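You operate a simulated robot arm through the tools that you are given. There is no shell and no other tool.

Carry out the task below with a simulated two-armed robot. There is one attempt and no reset: what you move stays moved.

TASK
Zero the camber table on the setting bar.
Fine: draw the depth rod back and put the bar back where it lay. Set down upright: setting bar.

It is judged by the outcome, as a careful person would: the job done as asked, and still so three seconds after it is handed in. It fails if anything else is knocked over, pushed out of place, dropped, spilled or broken.

THE ROBOT
Two 7-joint arms with fingered hands on one trunk that stands fixed in place. Base frame: the origin is at the foot of the trunk, x ahead of it, y to its left, z up. Lengths are in mm, angles in degrees, forces in N, time in s.
The left shoulder is at [200, 135, 970], the right one opposite. Payload 4 kg a hand.
Tool frame (each hand has its own): the origin (TCP) lies between the finger pads and is the grasp point; the fingertips stand 25 mm ahead of it; z points along the fingers, y is the line along which they close. Largest opening 88 mm; the body of the gripper starts 29 mm behind the TCP. The gripper is a hand of 4 fingers: y runs from the thumb to the fingers, the wrist lies at [-13, -106, -174] in the tool frame, and closing takes about 1.5 s.
Orientation is that of the tool frame in the base frame, as a unit quaternion [w, x, y, z]. With the fingers straight down and the wrist toward the robot, the tool's x, y and z point along [0, 1, 0], [1, 0, 0] and [0, 0, -1] of the base frame.

THE INTERFACE
- The arms move only by the tool step_arm. It takes "left_rows", "right_rows" or both (then of equal length, played together; a hand with none holds still); each is a list of rows, each an object of numbers (a shift or turn left out is 0, a gripper value left out holds the last): "tx", "ty", "tz": the shift along the tool's x, y, z in mm; "ax", "ay", "az": the turn, a rotation vector about the tool's x, y, z in degrees; "gripper": the gripper command, from -1 (fully open) to 1 (shut), values between in proportion. In form: [{"tx": .., "ty": .., "tz": .., "ax": .., "ay": .., "az": .., "gripper": ..}, ...]. A call has 1 to 20 rows; each row shifts and turns the commanded pose from where the row before left it, along the tool's axes as they then stand. Each row takes 0.2 s and may step no farther than 50 mm and 8.6 degrees from the row before; otherwise, or with a gripper value out of range, the whole call is refused. A pose out of reach is approached as far as the arm can. The call stops where the force on the tool passes 40 N (or 10 N more than at its start, if that is more) or the arm is blocked; 0.2 s more then pass. The fingers move at their own pace (about 153 mm/s each) and stop on an object; they squeeze with about 31 N. The grip force told is the motor's: it shows also when the fingers shut on nothing. Time passes only in rows, and 0.2 s behind the last, so rows that do not move let the fingers close. The reply holds the time, the measured pose of the TCP, the force on the tool along the base axes, the opening and the grip force, in the units named above and with some noise, with the torque about the TCP (base axes, N m) and any sound that the robot's microphone picked up, and new pictures: "pictures" is both (left out), scene, wrist or none (wrist: the cameras of the hands that moved).
- Cameras (640 x 400 px; columns grow to the right, rows downward): "scene" is now at [148.6, 28.6, 1593.7]; the picture's right is [0.38, -0.92, 0.00], its down [-0.59, -0.24, -0.77] and it looks along [0.71, 0.29, -0.63] (base axes); focal length 328 px, centre (320, 200). "left" rides on the left gripper at [-64, -83, -98] in its tool frame; the picture's right is [-0.62, -0.37, 0.69], its down [0.71, -0.63, 0.30] and it looks along [0.32, 0.68, 0.65] (tool axes); focal length 265 px, centre (320, 200). "right" rides on the right gripper at [64, -83, -98] in its tool frame; the picture's right is [-0.62, 0.37, -0.69], its down [-0.71, -0.63, 0.30] and it looks along [-0.32, 0.68, 0.65] (tool axes); focal length 265 px, centre (320, 200). There is no depth. A picture from a camera that has moved, and an enlarged one, comes with that camera's place and axes in the base frame and with its lens. The place of the scene camera against the robot may be out by one fixed shift of up to 18 mm in any direction.
- slide_trunk(by): slides the trunk up (or, below 0, down) by that many mm; the arms and the scene camera ride with it, the base frame stays. It gives what a move gives, with no picture.
- hand_shape(shape, hand): the hand has 4 fingers and takes this shape, open, in about a second: jaw (thumb against the fingers, like two jaws); tri (thumb and two fingers); tip (a fingertip pinch); poke (one finger out to press); point (the index stretched); flat (the hand flat); cup (the hand cupped); fist (a fist). The gripper value then closes the fingers along that shape, each until it touches; the sizes above hold for jaw. It gives what a move gives, with no picture.
- aim_head(pan, tilt): turns the head with the scene camera to pan (to the left, within 97 degrees either way) and tilt (down, from -29 to 69), counted from straight ahead of the robot. It gives what a move gives, and a new picture of the scene camera.
- zoom(camera, box): a new picture of the part [left, top, right, bottom] of that camera's present view, enlarged. It takes no simulated time.
- close_job(): hands the job in; it is judged then, once.

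Places have to be worked out from the pictures, the camera data and where the tool is seen. Open the grippers and draw the arms clear of the work before you hand the job in, unless the task says otherwise.

The tools are called after "Call:" as a command line: name --argument value ..., lists and objects as JSON in quotes. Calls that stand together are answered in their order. step_arm: Moves the arms, as the interface text tells. Its arguments: {"type":"object","properties":{"left_rows":{"type":"array","items":{"type":"object","properties":{"tx":{"type":"number"},"ty":{"type":"number"},"tz":{"type":"number"},"ax":{"type":"number"},"ay":{"type":"number"},"az":{"type":"number"},"gripper":{"type":"number"}}}},"right_rows":{"type":"array","items":{"type":"object","properties":{"tx":{"type":"number"},"ty":{"type":"number"},"tz":{"type":"number"},"ax":{"type":"number"},"ay":{"type":"number"},"az":{"type":"number"},"gripper":{"type":"number"}}}},"pictures":{"type":"string","enum":["both","scene","wrist","none"]}},"required":[]} The other tools are called the same way: slide_trunk (by) slides the trunk up or down; hand_shape (shape, hand) gives the hand a shape; aim_head (pan, tilt) turns the head that bears the scene camera; zoom (camera, box) takes an enlarged picture of a part of a camera's view; close_job () hands the job in.

At the start:

```text
time_s: 0.0
left_eef_pos: [505.4, 302.8, 1252.5]
left_orientation: [0.0, 0.707, 0.707, 0.0]
left_contact_force: [0.8, -0.4, 0.5]
left_wrist_torque: [0.05, 0.0, 0.02]
left_opening: 87.5
left_finger_force: 0.1
left_shape: jaw
right_eef_pos: [552.3, -119.3, 1195.3]
right_orientation: [0.001, 0.707, 0.707, 0.0]
right_contact_force: [0.2, -0.3, 0.2]
right_wrist_torque: [-0.01, 0.04, -0.01]
right_opening: 87.7
right_finger_force: 0.1
right_shape: jaw
trunk travel left (down, up): [-575.0, 195.0]
head pan, tilt: [22.3, 39.4]
```

scene: 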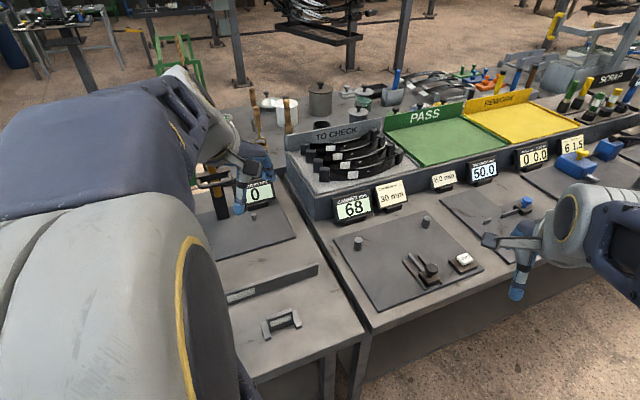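
right: 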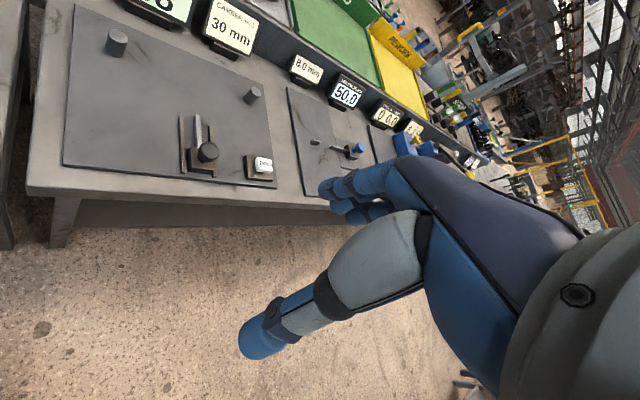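
left: 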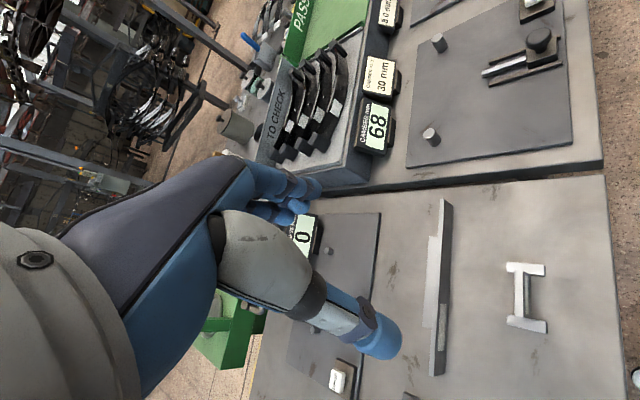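

I'll begin by looking closely at the camber table, its rod and button, and the bars on the left table.

Call:
zoom --camera "scene" --box '[320, 180, 500, 320]'

Call:
zoom --camera "scene" --box '[190, 170, 350, 350]'

Call:
zoom --camera "left" --box '[350, 0, 640, 400]'

Call:
zoom --camera "right" --box '[40, 0, 400, 220]'

```text
2.86 times, centred on (410, 250) of scene
camera zoom: at [148.6, 28.6, 1593.7], right [0.38, -0.92, 0.0], down [-0.59, -0.24, -0.77], along [0.71, 0.29, -0.63], focal length 938 px, centre (63, 57)
```

zoom: 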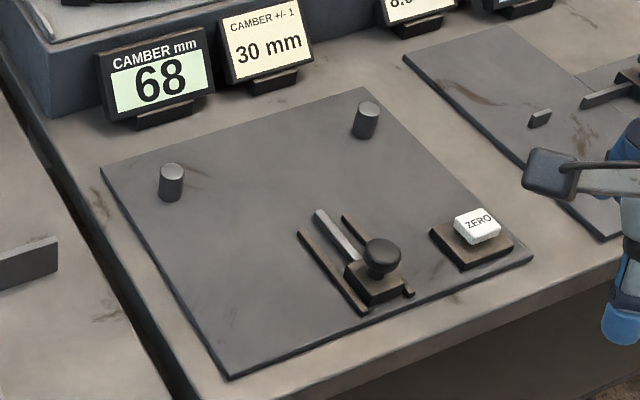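

```text
2.22 times, centred on (270, 260) of scene
camera zoom: at [148.6, 28.6, 1593.7], right [0.38, -0.92, 0.0], down [-0.59, -0.24, -0.77], along [0.71, 0.29, -0.63], focal length 729 px, centre (431, 67)
```

zoom: 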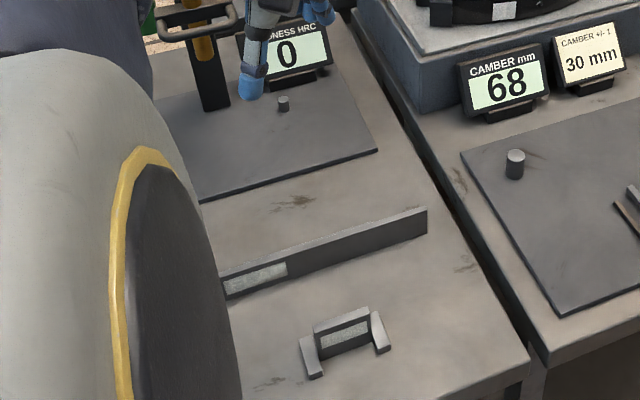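

```text
1.00 times, centred on (495, 200) of left (not enlarged: the box is as wide or as high as the picture)
camera zoom: at [422.2, 237.9, 1351.6], right [-0.37, -0.62, -0.69], down [-0.63, 0.71, -0.3], along [0.68, 0.32, -0.65], focal length 265 px, centre (145, 200)
```

zoom: 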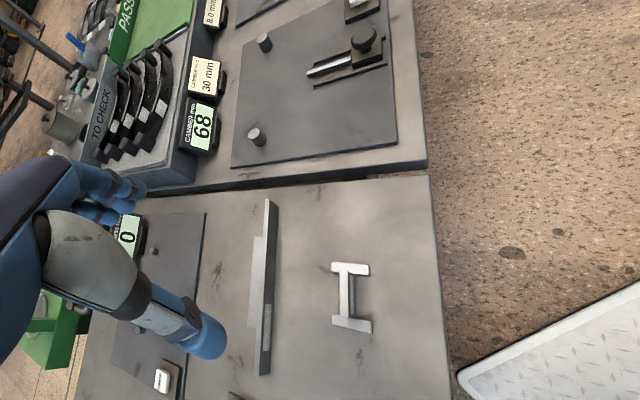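

```text
1.78 times, centred on (220, 110) of right
camera zoom: at [469.4, -57.5, 1293.7], right [0.37, -0.62, 0.69], down [-0.63, -0.71, -0.3], along [0.68, -0.32, -0.65], focal length 472 px, centre (498, 360)
```

zoom: 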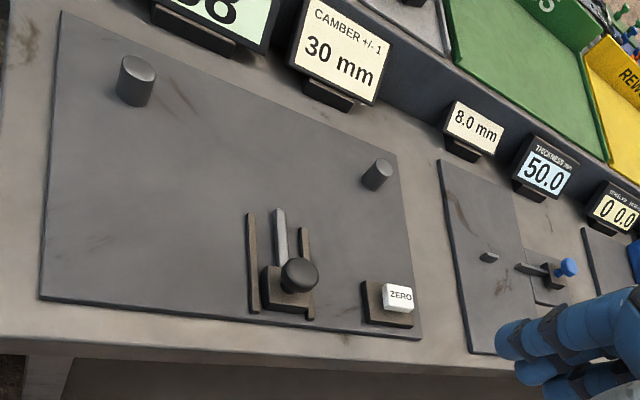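

The camber table has two pegs, a sliding depth rod with a knob, and a ZERO key. I'll enlarge the labels of the bars on the left table to tell which is the setting bar.

Call:
zoom --camera "scene" --box '[215, 255, 325, 345]'

Call:
zoom --camera "left" --box '[390, 180, 580, 380]'

Call:
zoom --camera "scene" --box '[280, 110, 460, 220]'

Call:
aim_head --pan 40 --tilt 50

```text
4.44 times, centred on (270, 300) of scene
camera zoom: at [148.6, 28.6, 1593.7], right [0.38, -0.92, 0.0], down [-0.59, -0.24, -0.77], along [0.71, 0.29, -0.63], focal length 1459 px, centre (542, -244)
```

zoom: 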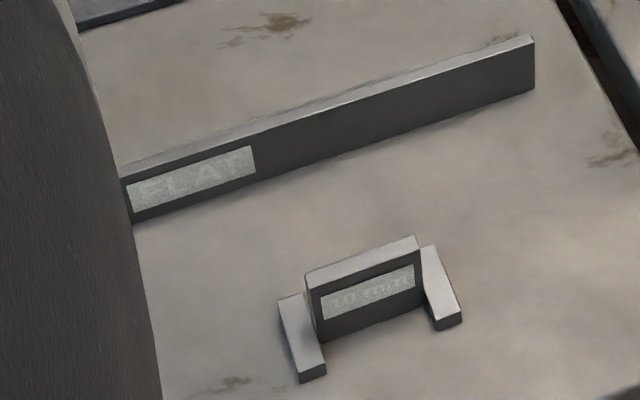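

```text
2.00 times, centred on (485, 280) of left
camera zoom: at [422.2, 237.9, 1351.6], right [-0.37, -0.62, -0.69], down [-0.63, 0.71, -0.3], along [0.68, 0.32, -0.65], focal length 531 px, centre (-10, 40)
```

zoom: 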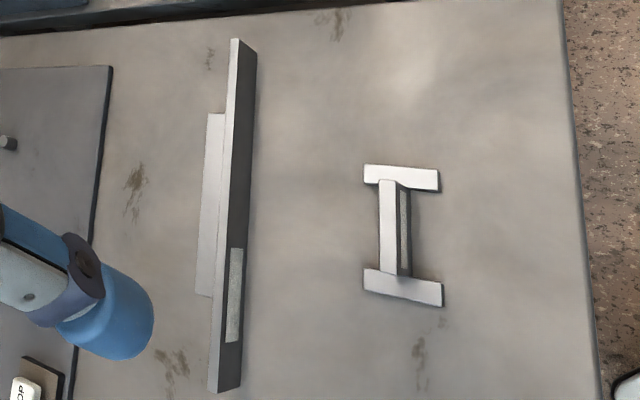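

```text
3.56 times, centred on (370, 165) of scene
camera zoom: at [148.6, 28.6, 1593.7], right [0.38, -0.92, 0.0], down [-0.59, -0.24, -0.77], along [0.71, 0.29, -0.63], focal length 1167 px, centre (142, 324)
```

zoom: 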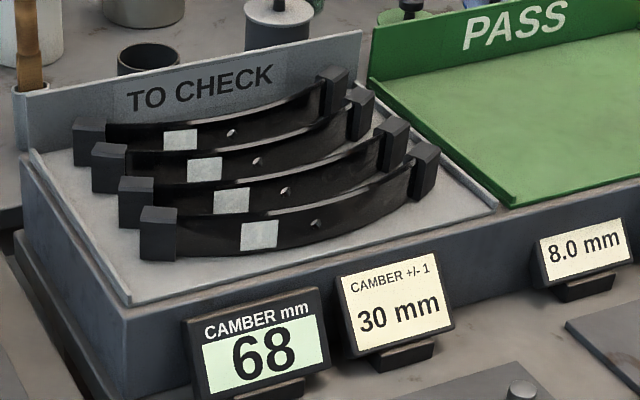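

```text
time_s: 0.8
left_eef_pos: [506.1, 301.8, 1252.5]
left_orientation: [0.0, 0.707, 0.707, -0.001]
left_contact_force: [-0.4, -1.1, 0.5]
left_wrist_torque: [0.02, -0.03, -0.01]
left_opening: 87.5
left_finger_force: 0.1
left_shape: jaw
right_eef_pos: [552.5, -120.0, 1196.0]
right_orientation: [0.0, 0.708, 0.707, 0.0]
right_contact_force: [-0.3, 0.5, 0.0]
right_wrist_torque: [0.02, 0.01, -0.02]
right_opening: 87.5
right_finger_force: 0.1
right_shape: jaw
trunk travel left (down, up): [-575.0, 195.0]
head pan, tilt: [40.0, 50.0]
camera scene: at [128.6, 45.6, 1578.6], right [0.64, -0.77, 0.0], down [-0.59, -0.49, -0.64], along [0.49, 0.41, -0.77], focal length 328 px, centre (320, 200)
```

scene: 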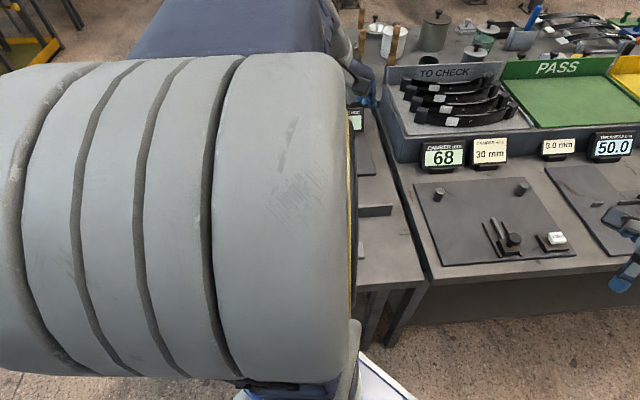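

The bar marked FLAT, standing on the left table parallel to the peg line, is the setting bar; the peg line runs at about 45° from (799,185) to (973,8) and the plate top is near z=850. I turn the left hand 45° above the bar to see it better, and aim the head back.

Call:
step_arm --left_rows '[{"tx": 5, "ty": 5, "tz": 25, "az": -7.5}, {"tz": 25, "az": -7.5}, {"tz": 25, "az": -7.5}, {"tz": 25, "az": -7.5}, {"az": -7.5}, {"az": -7.5}, {}]' --pictures "wrist"

Call:
aim_head --pan 15 --tilt 45

```text
time_s: 2.4
left_eef_pos: [510.8, 307.7, 1152.4]
left_orientation: [-0.001, 0.383, 0.924, 0.0]
left_contact_force: [-0.2, -0.2, 0.2]
left_wrist_torque: [-0.01, -0.02, 0.02]
left_opening: 87.6
left_finger_force: 0.2
left_shape: jaw
right_eef_pos: [553.3, -119.7, 1195.5]
right_orientation: [0.0, 0.707, 0.707, 0.0]
right_contact_force: [1.1, -0.4, -0.2]
right_wrist_torque: [-0.03, 0.01, 0.0]
right_opening: 87.4
right_finger_force: 0.0
right_shape: jaw
trunk travel left (down, up): [-575.0, 195.0]
head pan, tilt: [40.0, 50.0]
camera left: at [497.0, 203.1, 1251.4], right [0.18, -0.7, -0.69], down [-0.95, 0.06, -0.3], along [0.25, 0.71, -0.65], focal length 265 px, centre (320, 200)
```

left: 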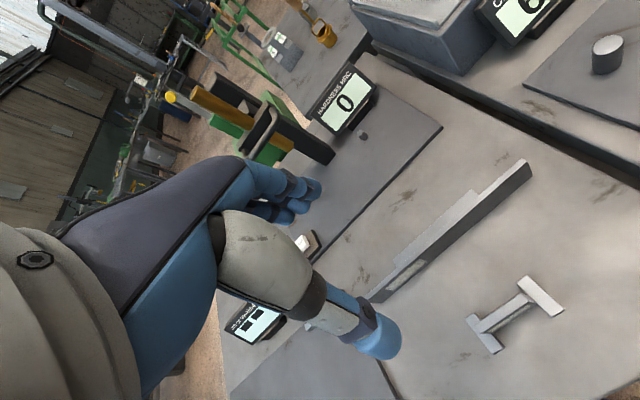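

```text
time_s: 3.3
left_eef_pos: [509.9, 307.7, 1152.7]
left_orientation: [0.0, 0.383, 0.924, 0.0]
left_contact_force: [0.4, -0.3, 0.1]
left_wrist_torque: [-0.03, 0.01, 0.01]
left_opening: 87.6
left_finger_force: 0.0
left_shape: jaw
right_eef_pos: [552.9, -120.4, 1196.0]
right_orientation: [0.0, 0.707, 0.707, 0.0]
right_contact_force: [-0.2, 0.3, 1.1]
right_wrist_torque: [0.01, -0.01, 0.02]
right_opening: 87.5
right_finger_force: 0.1
right_shape: jaw
trunk travel left (down, up): [-575.0, 195.0]
head pan, tilt: [15.0, 45.0]
camera scene: at [148.1, 17.2, 1585.5], right [0.26, -0.97, 0.0], down [-0.68, -0.18, -0.71], along [0.68, 0.18, -0.71], focal length 328 px, centre (320, 200)
```

scene: 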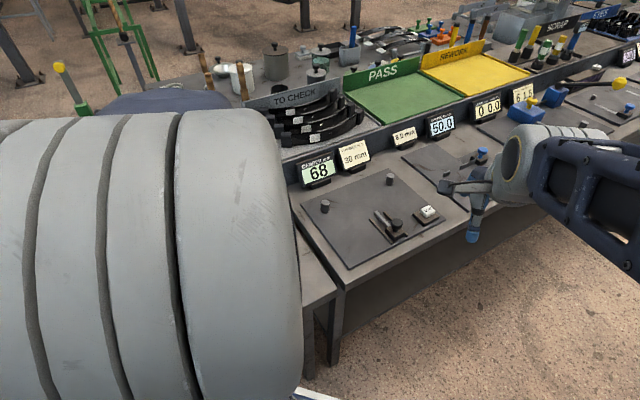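

The left wrist now looks along the bar; I enlarge it to see how the bar is built.

Call:
zoom --camera "left" --box '[350, 140, 590, 370]'

Call:
zoom --camera "left" --box '[380, 150, 550, 310]'

```text
1.74 times, centred on (470, 255) of left
camera zoom: at [497.0, 203.2, 1251.6], right [0.18, -0.7, -0.69], down [-0.95, 0.06, -0.3], along [0.25, 0.71, -0.65], focal length 462 px, centre (59, 104)
```

zoom: 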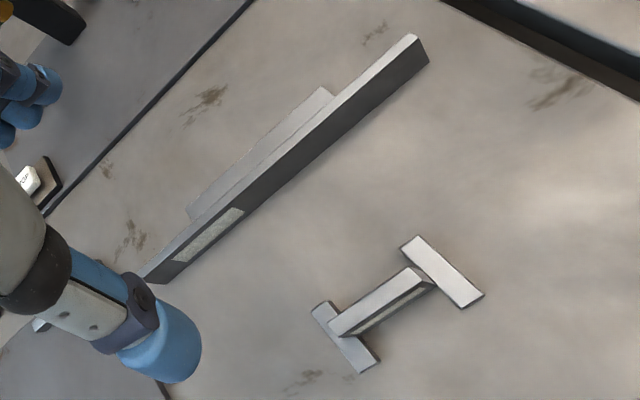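

```text
2.50 times, centred on (465, 230) of left
camera zoom: at [497.0, 203.2, 1251.6], right [0.18, -0.7, -0.69], down [-0.95, 0.06, -0.3], along [0.25, 0.71, -0.65], focal length 664 px, centre (-42, 125)
```

zoom: 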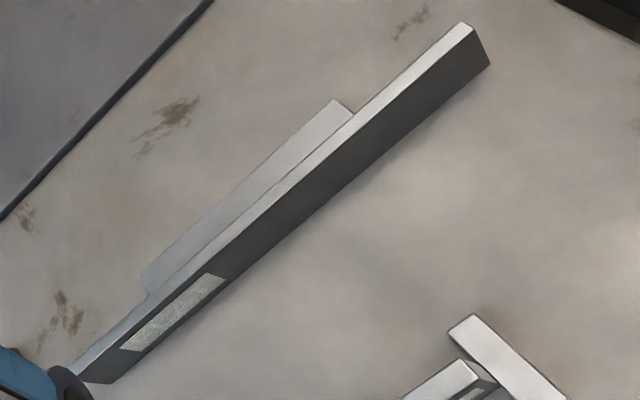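

The bar is about 285 long and 42 high, thin, with a foot plate on its far side (±80 mm from centre), so it can go against the near side of the pegs with the foot between them without turning. I bring the left hand above its middle, still well clear, to triangulate more precisely.

Call:
step_arm --left_rows '[{"tz": 20, "ty": 7}, {"tz": 20, "ty": 7}, {"tz": 20, "ty": 7}, {"tz": 20, "ty": 7}, {"tz": 20, "ty": 7}, {"tz": 20, "ty": 7}, {"tz": 20, "ty": 7}, {"tz": 20, "ty": 7}, {"tz": 10, "ty": 7}, {}]' --pictures "both"

```text
time_s: 5.5
left_eef_pos: [556.2, 350.4, 983.1]
left_orientation: [0.0, 0.383, 0.924, 0.001]
left_contact_force: [0.4, -0.3, -0.1]
left_wrist_torque: [0.01, -0.01, 0.02]
left_opening: 87.5
left_finger_force: 0.1
left_shape: jaw
right_eef_pos: [552.5, -120.9, 1196.0]
right_orientation: [0.0, 0.707, 0.707, 0.0]
right_contact_force: [0.0, -0.4, -0.1]
right_wrist_torque: [0.01, 0.01, -0.03]
right_opening: 87.4
right_finger_force: 0.1
right_shape: jaw
trunk travel left (down, up): [-575.0, 195.0]
head pan, tilt: [15.0, 45.0]
camera scene: at [148.1, 17.1, 1585.5], right [0.26, -0.97, 0.0], down [-0.68, -0.18, -0.71], along [0.68, 0.18, -0.71], focal length 328 px, centre (320, 200)
camera left: at [542.0, 246.5, 1081.7], right [0.18, -0.7, -0.69], down [-0.95, 0.06, -0.3], along [0.25, 0.71, -0.65], focal length 265 px, centre (320, 200)
```

scene: 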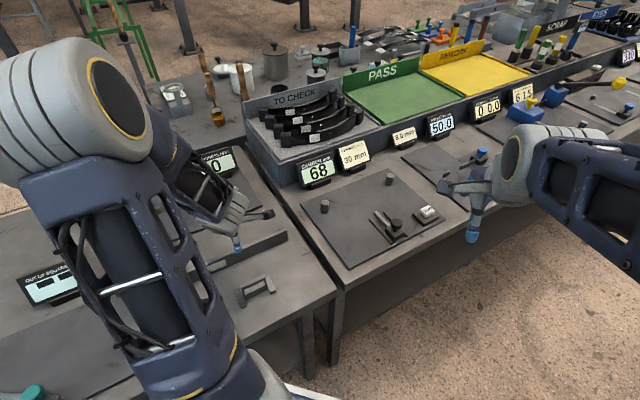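
left: 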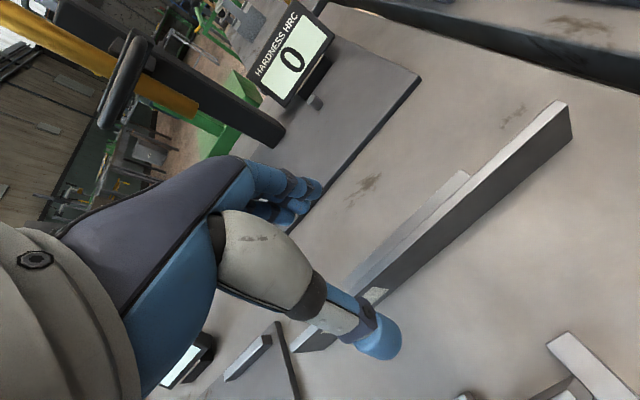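

The bar's right end and foot are in clear view; I enlarge to read the corners for triangulation.

Call:
zoom --camera "left" --box '[420, 80, 600, 230]'

Call:
zoom --camera "left" --box '[270, 220, 430, 400]'

Call:
zoom --camera "scene" --box '[180, 190, 320, 310]'

```text
2.67 times, centred on (510, 155) of left
camera zoom: at [542.0, 246.5, 1081.7], right [0.18, -0.7, -0.69], down [-0.95, 0.06, -0.3], along [0.25, 0.71, -0.65], focal length 708 px, centre (-187, 320)
```

zoom: 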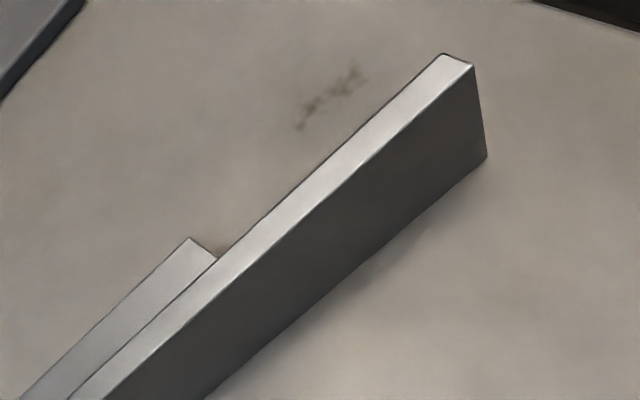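

```text
2.22 times, centred on (350, 310) of left
camera zoom: at [542.0, 246.5, 1081.7], right [0.18, -0.7, -0.69], down [-0.95, 0.06, -0.3], along [0.25, 0.71, -0.65], focal length 590 px, centre (253, -44)
```

zoom: 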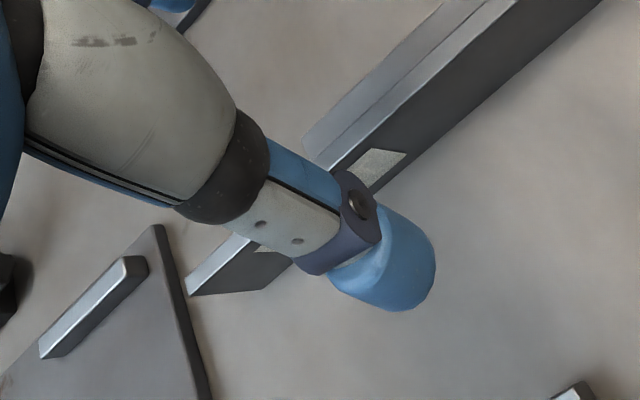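

```text
3.33 times, centred on (250, 250) of scene
camera zoom: at [148.1, 17.1, 1585.5], right [0.26, -0.97, 0.0], down [-0.68, -0.18, -0.71], along [0.68, 0.18, -0.71], focal length 1094 px, centre (553, 33)
```

zoom: 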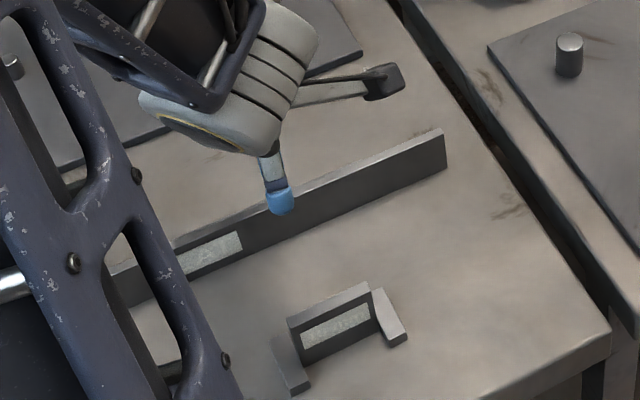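

Triangulation puts the left table at z≈847, bar top at z≈890, front face line x+y≈916.5, bar centre (567.5, 354.8). I go down to just above the bar top, aligned to that centre, and look.

Call:
step_arm --left_rows '[{"ty": 3.7, "tx": -1.6, "tz": 20}, {"ty": 3.7, "tx": -1.6, "tz": 20}, {"ty": 3.7, "tx": -1.7, "tz": 20}, {"tz": 4}, {}]' --pictures "both"

```text
time_s: 6.7
left_eef_pos: [565.6, 356.1, 918.7]
left_orientation: [0.0, 0.383, 0.924, 0.0]
left_contact_force: [-0.7, -0.1, -0.3]
left_wrist_torque: [-0.02, 0.0, -0.01]
left_opening: 87.6
left_finger_force: 0.1
left_shape: jaw
right_eef_pos: [553.3, -120.2, 1194.8]
right_orientation: [0.001, 0.707, 0.707, 0.0]
right_contact_force: [-0.6, 0.1, 0.2]
right_wrist_torque: [-0.04, 0.01, 0.0]
right_opening: 87.7
right_finger_force: 0.2
right_shape: jaw
trunk travel left (down, up): [-575.0, 195.0]
head pan, tilt: [15.0, 45.0]
camera scene: at [148.1, 17.2, 1585.5], right [0.26, -0.97, 0.0], down [-0.68, -0.18, -0.71], along [0.68, 0.18, -0.71], focal length 328 px, centre (320, 200)
camera left: at [552.1, 251.7, 1018.0], right [0.18, -0.7, -0.69], down [-0.95, 0.06, -0.3], along [0.25, 0.71, -0.65], focal length 265 px, centre (320, 200)
```

scene: 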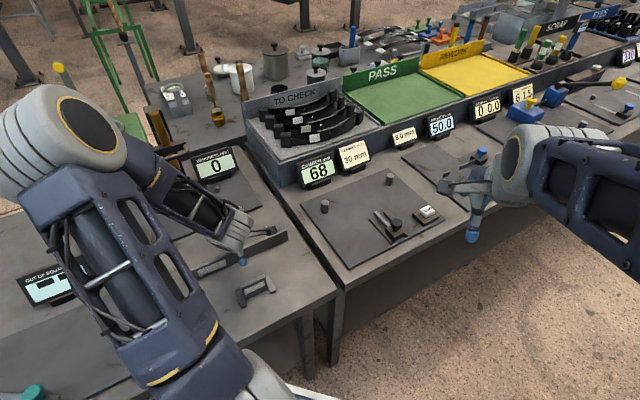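
left: 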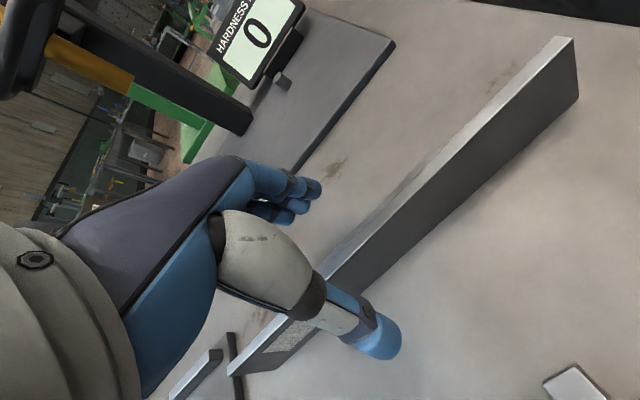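

Fingers straddle the bar, thumb on the near side. I descend the remaining ~34 mm (tips stay ~12 mm over the table, above the foot).

Call:
zoom --camera "left" --box '[440, 20, 600, 120]'

Call:
step_arm --left_rows '[{"tz": 10}, {"tz": 10}, {"tz": 8}, {"tz": 6}, {}]' --pictures "both"

```text
4.00 times, centred on (520, 70) of left
camera zoom: at [552.1, 251.7, 1018.0], right [0.18, -0.7, -0.69], down [-0.95, 0.06, -0.3], along [0.25, 0.71, -0.65], focal length 1062 px, centre (-480, 720)
```

zoom: 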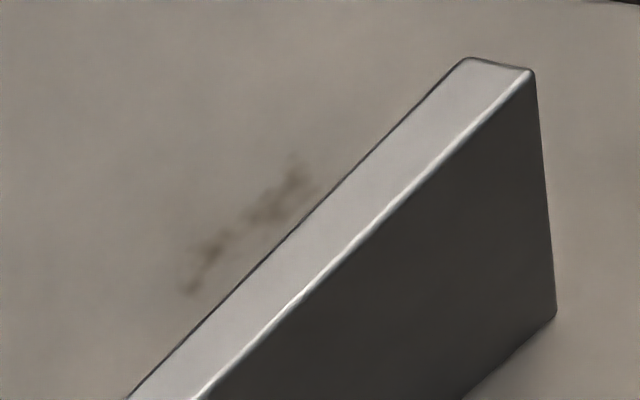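

```text
time_s: 7.9
left_eef_pos: [566.5, 356.4, 884.3]
left_orientation: [0.0, 0.383, 0.924, 0.0]
left_contact_force: [0.7, 0.3, 0.3]
left_wrist_torque: [0.01, 0.03, -0.02]
left_opening: 87.7
left_finger_force: 0.1
left_shape: jaw
right_eef_pos: [552.4, -120.7, 1194.7]
right_orientation: [0.0, 0.707, 0.707, 0.0]
right_contact_force: [1.1, 0.6, 0.5]
right_wrist_torque: [0.0, -0.04, 0.0]
right_opening: 87.4
right_finger_force: 0.0
right_shape: jaw
trunk travel left (down, up): [-575.0, 195.0]
head pan, tilt: [15.0, 45.0]
camera scene: at [148.2, 17.2, 1585.5], right [0.26, -0.97, 0.0], down [-0.68, -0.18, -0.71], along [0.68, 0.18, -0.71], focal length 328 px, centre (320, 200)
camera left: at [552.3, 252.1, 983.5], right [0.18, -0.7, -0.69], down [-0.95, 0.06, -0.3], along [0.25, 0.71, -0.65], focal length 265 px, centre (320, 200)
```

scene: 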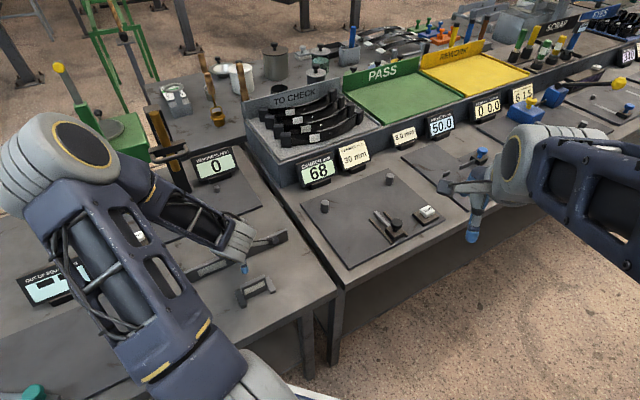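
left: 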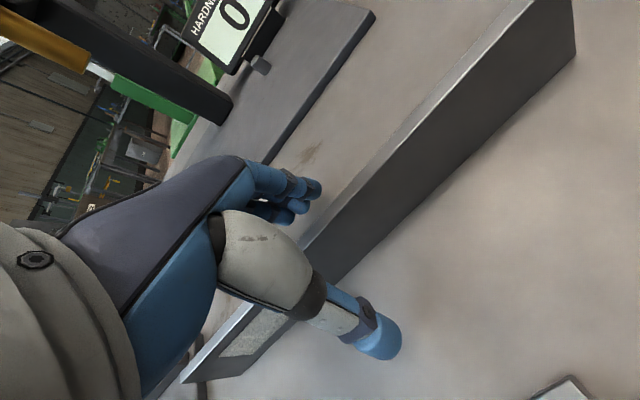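

TCP (566.5, 356.4, 884.3) sits within 1 mm of the bar's mid-plane. I close the left hand on the bar.

Call:
step_arm --left_rows '[{"gripper": 1}, {"gripper": 1}, {"gripper": 1}, {"gripper": 1}, {"gripper": 1}, {"gripper": 1}, {"gripper": 1}, {"gripper": 1}, {"gripper": 1}]' --pictures "both"

```text
time_s: 9.9
left_eef_pos: [566.3, 356.5, 884.5]
left_orientation: [-0.001, 0.383, 0.924, 0.0]
left_contact_force: [-0.5, -0.5, -0.8]
left_wrist_torque: [-0.03, -0.01, -0.09]
left_opening: 1.6
left_finger_force: 30.9
left_shape: jaw
right_eef_pos: [552.5, -120.7, 1195.0]
right_orientation: [0.0, 0.707, 0.707, 0.0]
right_contact_force: [-0.1, 0.5, -0.7]
right_wrist_torque: [-0.02, -0.03, 0.0]
right_opening: 87.6
right_finger_force: 0.0
right_shape: jaw
trunk travel left (down, up): [-575.0, 195.0]
head pan, tilt: [15.0, 45.0]
camera scene: at [148.2, 17.2, 1585.4], right [0.26, -0.97, 0.0], down [-0.68, -0.18, -0.71], along [0.68, 0.18, -0.71], focal length 328 px, centre (320, 200)
camera left: at [552.2, 252.1, 983.5], right [0.18, -0.7, -0.69], down [-0.95, 0.06, -0.3], along [0.25, 0.71, -0.65], focal length 265 px, centre (320, 200)
```

scene: 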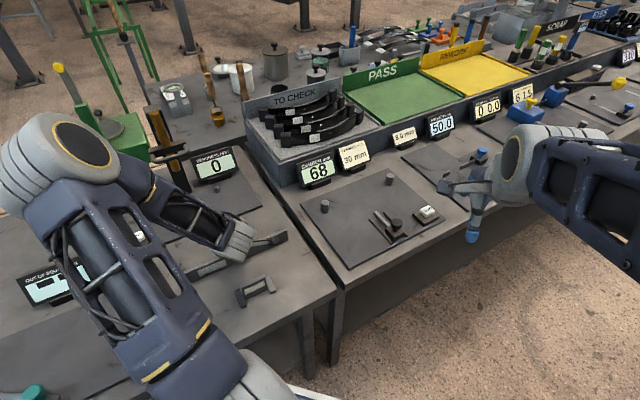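
left: 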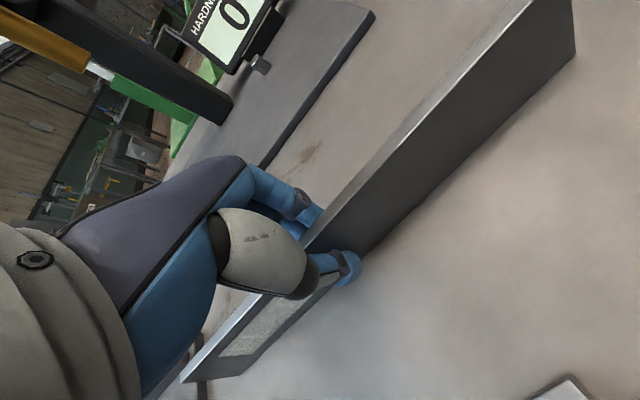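

The thumb and fingers are on the bar and it hasn't shifted in the picture. I lift by a small amount to test the grip.

Call:
step_arm --left_rows '[{"tz": -5}, {"tz": -5}, {"tz": -5}, {}]' --pictures "both"

```text
time_s: 10.9
left_eef_pos: [566.4, 356.2, 900.3]
left_orientation: [0.0, 0.383, 0.924, 0.001]
left_contact_force: [1.2, 0.3, -8.3]
left_wrist_torque: [-0.02, 0.02, 0.0]
left_opening: 1.4
left_finger_force: 31.3
left_shape: jaw
right_eef_pos: [552.6, -121.1, 1195.9]
right_orientation: [0.001, 0.707, 0.707, 0.001]
right_contact_force: [0.4, -0.3, 0.3]
right_wrist_torque: [-0.05, 0.02, -0.02]
right_opening: 87.9
right_finger_force: 0.0
right_shape: jaw
trunk travel left (down, up): [-575.0, 195.0]
head pan, tilt: [15.0, 45.0]
camera scene: at [148.4, 17.3, 1585.4], right [0.26, -0.97, 0.0], down [-0.68, -0.18, -0.71], along [0.68, 0.18, -0.71], focal length 328 px, centre (320, 200)
camera left: at [553.0, 251.8, 998.7], right [0.18, -0.7, -0.69], down [-0.95, 0.06, -0.3], along [0.25, 0.71, -0.65], focal length 265 px, centre (320, 200)
```

scene: 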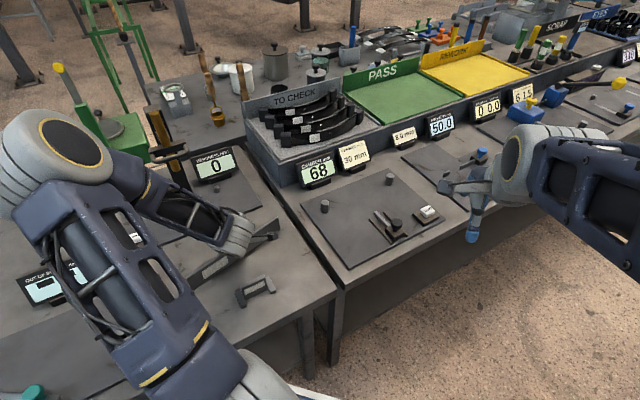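
left: 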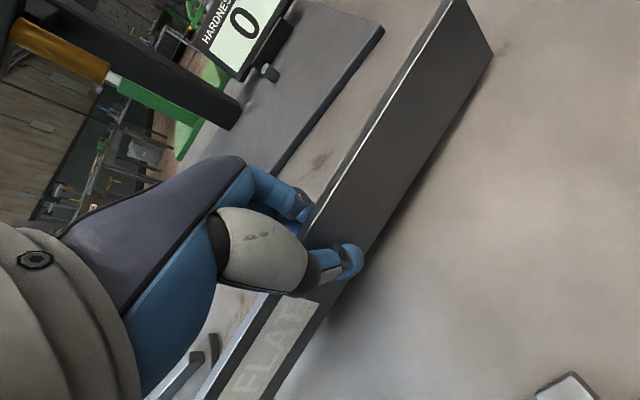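

The bar came up but it seems to have pitched, right end higher. I look closer before doing anything else.

Call:
zoom --camera "scene" --box '[160, 190, 320, 310]'

Call:
zoom --camera "left" --box '[180, 120, 520, 400]'

```text
3.33 times, centred on (240, 250) of scene
camera zoom: at [148.4, 17.3, 1585.4], right [0.26, -0.97, 0.0], down [-0.68, -0.18, -0.71], along [0.68, 0.18, -0.71], focal length 1094 px, centre (587, 33)
```

zoom: 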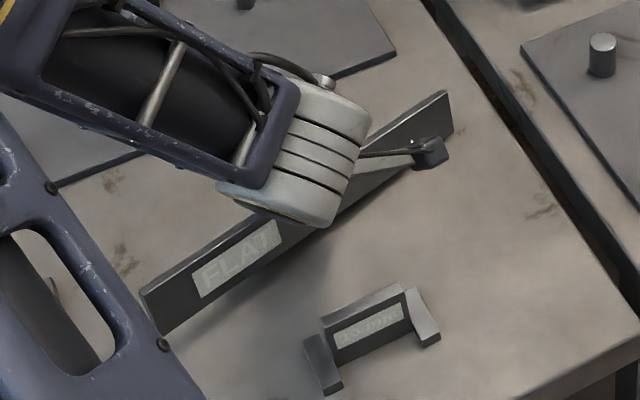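

```text
1.43 times, centred on (350, 260) of left
camera zoom: at [553.0, 251.8, 998.7], right [0.18, -0.7, -0.69], down [-0.95, 0.06, -0.3], along [0.25, 0.71, -0.65], focal length 379 px, centre (277, 114)
```

zoom: 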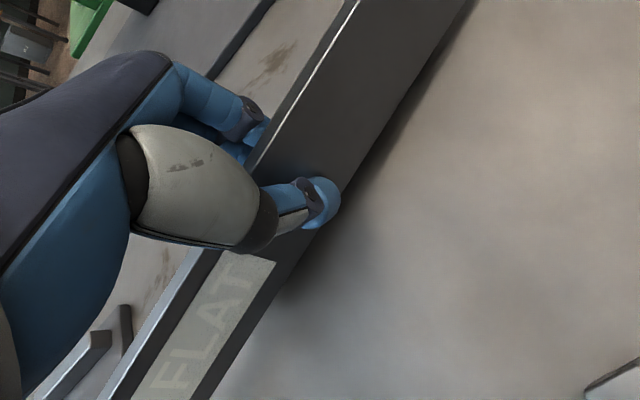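

The length and both ends fit a bar that is still level but has yawed about 14° counter-clockwise in the pinch. The hold is firm (31 N, weight ≈8 N), so I lift slowly clear and counter-turn the hand to bring the bar back to 45°.

Call:
step_arm --left_rows '[{"tz": -8}, {"tz": -8}, {"tz": -8}, {"tz": -8}, {"tz": -8}, {"tz": -8}, {"tz": -8}, {"az": 3.6}, {"az": 3.6}, {"az": 3.6}, {"az": 3.6}, {}]' --pictures "both"

```text
time_s: 13.5
left_eef_pos: [567.2, 357.1, 954.8]
left_orientation: [-0.001, 0.495, 0.869, 0.0]
left_contact_force: [0.1, -0.2, -7.4]
left_wrist_torque: [0.02, 0.01, -0.01]
left_opening: 1.1
left_finger_force: 30.5
left_shape: jaw
right_eef_pos: [551.9, -120.9, 1194.4]
right_orientation: [0.0, 0.708, 0.707, 0.0]
right_contact_force: [0.5, -0.3, 0.0]
right_wrist_torque: [-0.02, -0.01, 0.0]
right_opening: 87.7
right_finger_force: 0.1
right_shape: jaw
trunk travel left (down, up): [-575.0, 195.0]
head pan, tilt: [15.0, 45.0]
camera scene: at [148.4, 17.3, 1585.4], right [0.26, -0.97, 0.0], down [-0.68, -0.18, -0.71], along [0.68, 0.18, -0.71], focal length 328 px, centre (320, 200)
camera left: at [527.6, 258.5, 1054.9], right [0.0, -0.72, -0.69], down [-0.91, 0.29, -0.3], along [0.42, 0.63, -0.65], focal length 265 px, centre (320, 200)
```

scene: 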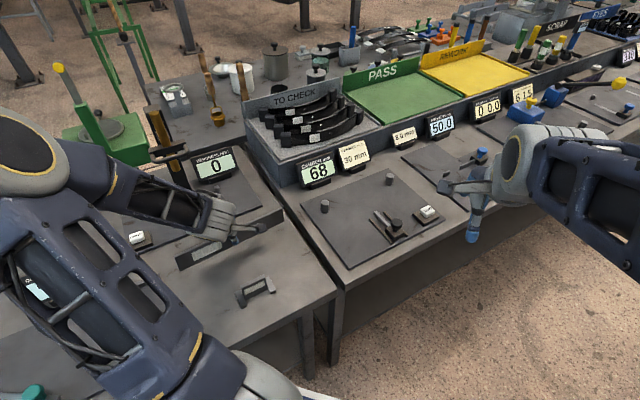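
left: 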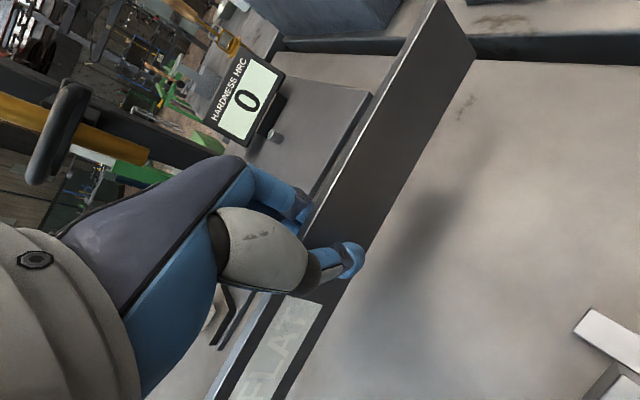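

The bar is up and roughly realigned; I check its attitude in an enlarged view.

Call:
zoom --camera "scene" --box '[160, 180, 320, 300]'

Call:
zoom --camera "left" --box '[200, 0, 520, 400]'

```text
3.33 times, centred on (240, 240) of scene
camera zoom: at [148.4, 17.3, 1585.4], right [0.26, -0.97, 0.0], down [-0.68, -0.18, -0.71], along [0.68, 0.18, -0.71], focal length 1094 px, centre (587, 67)
```

zoom: 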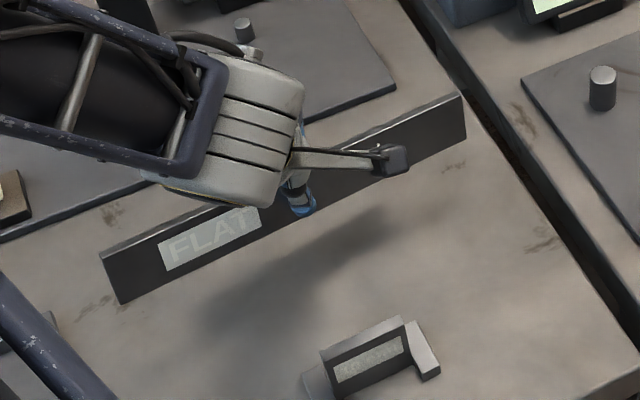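

```text
1.00 times, centred on (360, 200) of left (not enlarged: the box is as wide or as high as the picture)
camera zoom: at [527.6, 258.5, 1054.9], right [0.0, -0.72, -0.69], down [-0.91, 0.29, -0.3], along [0.42, 0.63, -0.65], focal length 265 px, centre (280, 200)
```

zoom: 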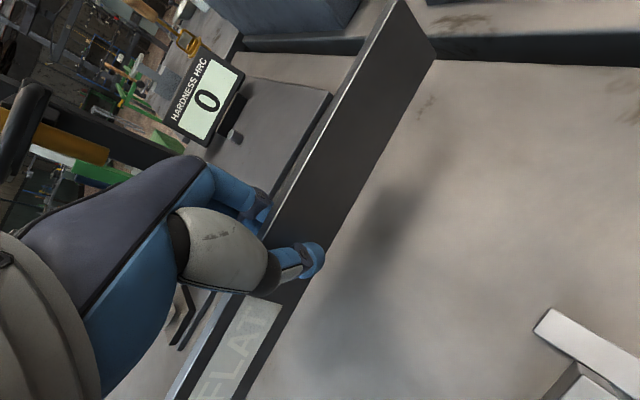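

The bar is level and now about 5° off 45°, so I add a small counter-turn. At the same time I move the right hand aside and yaw it 45°, so its camera views the camber table and it is ready for the knob.

Call:
step_arm --left_rows '[{"az": 2.3}, {"az": 2.3}, {}, {}, {}, {}, {}, {}, {}]' --right_rows '[{"tx": -30, "ty": 24, "tz": 20}, {"tx": -30, "ty": 24, "tz": 20}, {"az": -7.5, "tz": 15}, {"az": -7.5, "tz": 15}, {"az": -7.5}, {"az": -7.5}, {"az": -7.5}, {"az": -7.5}, {}]' --pictures "both"

```text
time_s: 15.5
left_eef_pos: [567.9, 356.6, 955.9]
left_orientation: [0.0, 0.53, 0.848, 0.001]
left_contact_force: [-0.3, -0.9, -7.8]
left_wrist_torque: [-0.02, 0.03, 0.06]
left_opening: 1.3
left_finger_force: 31.0
left_shape: jaw
right_eef_pos: [601.1, -180.5, 1125.1]
right_orientation: [-0.001, 0.382, 0.924, 0.0]
right_contact_force: [-0.4, 0.4, 0.5]
right_wrist_torque: [-0.02, 0.0, -0.01]
right_opening: 87.9
right_finger_force: 0.0
right_shape: jaw
trunk travel left (down, up): [-575.0, 195.0]
head pan, tilt: [15.0, 45.0]
camera scene: at [148.3, 17.3, 1585.4], right [0.26, -0.97, 0.0], down [-0.68, -0.18, -0.71], along [0.68, 0.18, -0.71], focal length 328 px, centre (320, 200)
camera right: at [496.4, -195.6, 1223.7], right [0.7, -0.18, 0.69], down [0.06, -0.95, -0.3], along [0.71, 0.26, -0.65], focal length 265 px, centre (320, 200)
camera left: at [519.8, 262.2, 1054.5], right [-0.06, -0.72, -0.69], down [-0.88, 0.37, -0.3], along [0.47, 0.59, -0.65], focal length 265 px, centre (320, 200)
```

scene: 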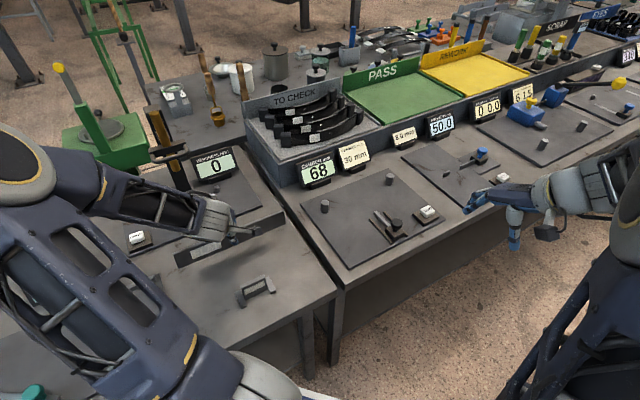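
right: 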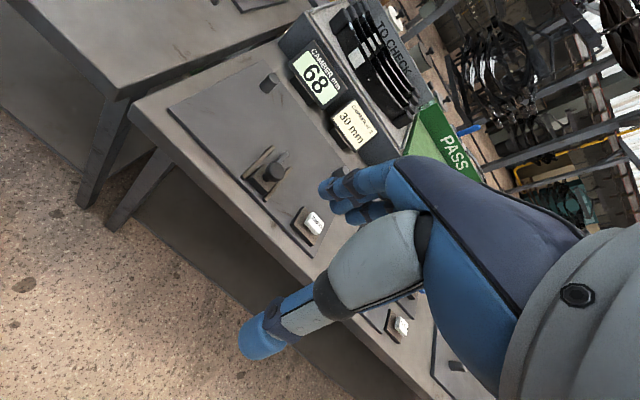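
left: 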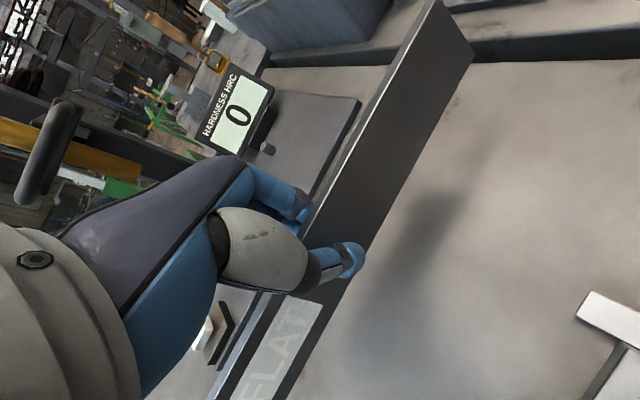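

The right camera now covers the camber plate; I enlarge it to fix the pegs, rod and key.

Call:
zoom --camera "right" --box '[160, 40, 360, 260]'

Call:
zoom --camera "right" --box '[220, 55, 320, 125]'

Call:
zoom --camera "right" --box '[230, 130, 350, 240]'

Call:
zoom --camera "scene" --box '[290, 150, 450, 270]'

```text
1.82 times, centred on (260, 150) of right
camera zoom: at [496.4, -195.6, 1223.7], right [0.7, -0.18, 0.69], down [0.06, -0.95, -0.3], along [0.71, 0.26, -0.65], focal length 483 px, centre (429, 291)
```

zoom: 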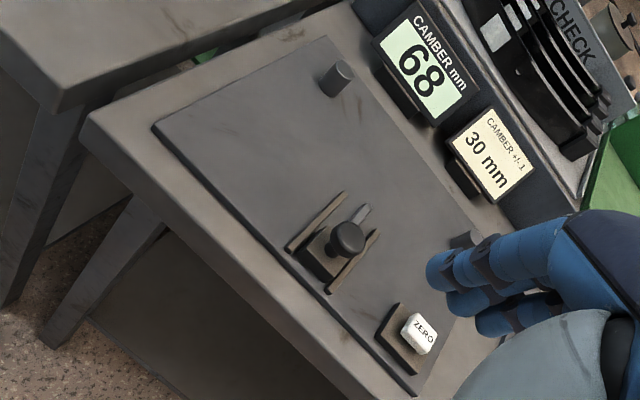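

```text
5.71 times, centred on (270, 90) of right
camera zoom: at [496.4, -195.6, 1223.7], right [0.7, -0.18, 0.69], down [0.06, -0.95, -0.3], along [0.71, 0.26, -0.65], focal length 1517 px, centre (606, 829)
```

zoom: 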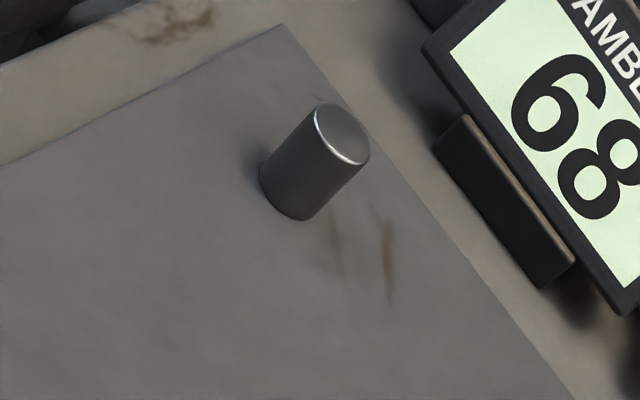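

```text
3.64 times, centred on (290, 185) of right
camera zoom: at [496.4, -195.6, 1223.7], right [0.7, -0.18, 0.69], down [0.06, -0.95, -0.3], along [0.71, 0.26, -0.65], focal length 965 px, centre (429, 254)
```

zoom: 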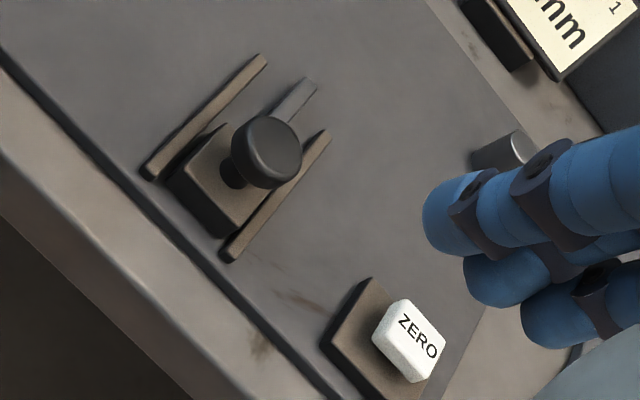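

```text
3.33 times, centred on (370, 210) of scene
camera zoom: at [148.3, 17.3, 1585.4], right [0.26, -0.97, 0.0], down [-0.68, -0.18, -0.71], along [0.68, 0.18, -0.71], focal length 1094 px, centre (153, 167)
```

zoom: 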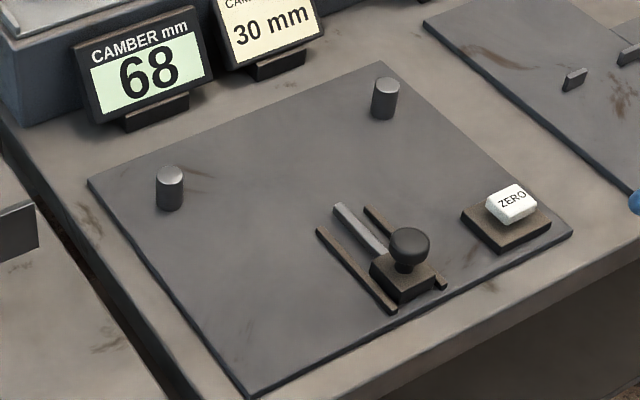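

The pegs come out at about (792,184.5) and (967,13.7), Ø≈25, tops near z≈888; so the bar must end with its mid-plane at x+y≈955. The bar is now parallel to the peg line; I carry it slowly over, halfway first.

Call:
step_arm --left_rows '[{"tz": -5}, {"tx": -6, "ty": 2, "tz": -5}, {"tx": -12, "ty": 5, "tz": -5}, {"tx": -19, "ty": 7}, {"tx": -19, "ty": 7}, {"tx": -19, "ty": 7}, {"tx": -19, "ty": 7}, {"tx": -19, "ty": 7}, {"tx": -19, "ty": 7}, {"tx": -19, "ty": 7}, {"tx": -19, "ty": 7}, {"tx": -12, "ty": 5}, {"tx": -6, "ty": 2}, {}]' --pictures "both"

```text
time_s: 18.5
left_eef_pos: [712.9, 219.0, 971.4]
left_orientation: [0.0, 0.53, 0.848, 0.0]
left_contact_force: [0.0, 0.4, -7.9]
left_wrist_torque: [-0.01, 0.02, 0.02]
left_opening: 1.1
left_finger_force: 31.4
left_shape: jaw
right_eef_pos: [600.3, -180.4, 1125.9]
right_orientation: [0.0, 0.384, 0.924, 0.001]
right_contact_force: [0.5, -0.3, -0.3]
right_wrist_torque: [-0.04, 0.02, 0.01]
right_opening: 87.7
right_finger_force: 0.1
right_shape: jaw
trunk travel left (down, up): [-575.0, 195.0]
head pan, tilt: [15.0, 45.0]
camera scene: at [148.4, 17.3, 1585.4], right [0.26, -0.97, 0.0], down [-0.68, -0.18, -0.71], along [0.68, 0.18, -0.71], focal length 328 px, centre (320, 200)
camera left: at [666.2, 124.0, 1070.4], right [-0.06, -0.72, -0.69], down [-0.88, 0.37, -0.3], along [0.47, 0.59, -0.65], focal length 265 px, centre (320, 200)
```

scene: 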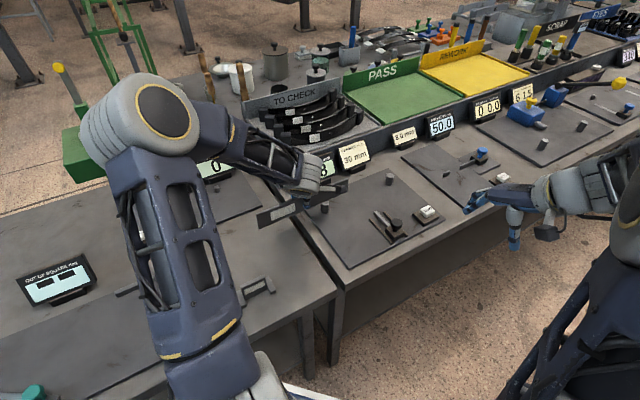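
left: 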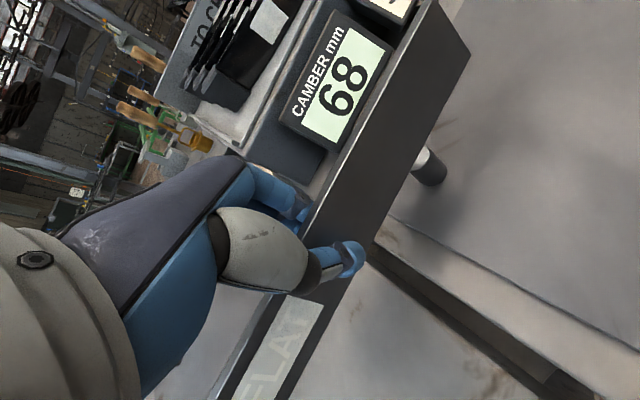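

The bar is steady and passing over the left peg. I continue to a standoff about 12 mm short of the pegs, above the plate.

Call:
step_arm --left_rows '[{"tx": -6, "ty": 2.2}, {"tx": -12, "ty": 4.4}, {"tx": -19, "ty": 7.1}, {"tx": -19, "ty": 7.1}, {"tx": -19, "ty": 7.1}, {"tx": -19, "ty": 7.1}, {"tx": -19, "ty": 7.1}, {"tx": -19, "ty": 7.1}, {"tx": -19, "ty": 7.1}, {"tx": -19, "ty": 7}, {"tx": -12, "ty": 4.4}, {"tx": -6.5, "ty": 2.2}, {}, {}]' --pictures "both"

```text
time_s: 21.5
left_eef_pos: [858.3, 77.5, 971.2]
left_orientation: [0.0, 0.53, 0.848, 0.0]
left_contact_force: [0.1, -0.8, -8.3]
left_wrist_torque: [-0.01, 0.1, -0.01]
left_opening: 1.0
left_finger_force: 31.1
left_shape: jaw
right_eef_pos: [600.8, -181.2, 1124.9]
right_orientation: [0.0, 0.382, 0.924, 0.0]
right_contact_force: [-0.2, -0.4, 0.3]
right_wrist_torque: [-0.01, -0.01, -0.01]
right_opening: 87.8
right_finger_force: 0.1
right_shape: jaw
trunk travel left (down, up): [-575.0, 195.0]
head pan, tilt: [15.0, 45.0]
camera scene: at [148.5, 17.2, 1585.4], right [0.26, -0.97, 0.0], down [-0.68, -0.18, -0.71], along [0.68, 0.18, -0.71], focal length 328 px, centre (320, 200)
camera left: at [810.9, -16.2, 1070.1], right [-0.06, -0.72, -0.69], down [-0.88, 0.37, -0.3], along [0.47, 0.59, -0.65], focal length 265 px, centre (320, 200)
```

scene: 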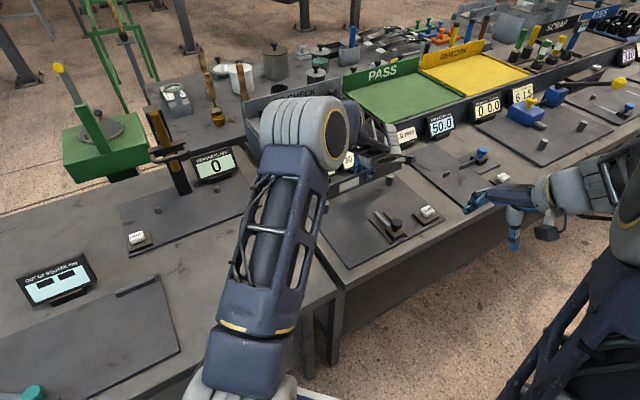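
left: 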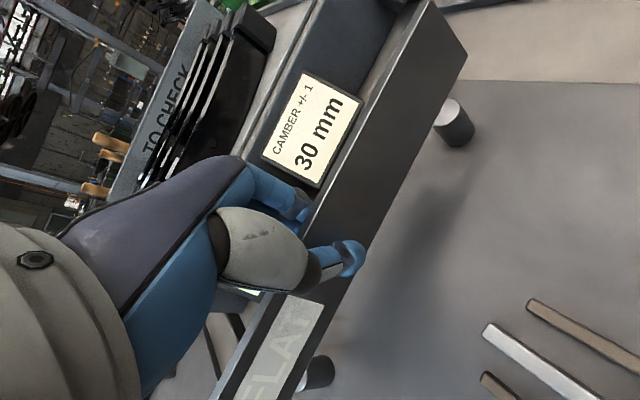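

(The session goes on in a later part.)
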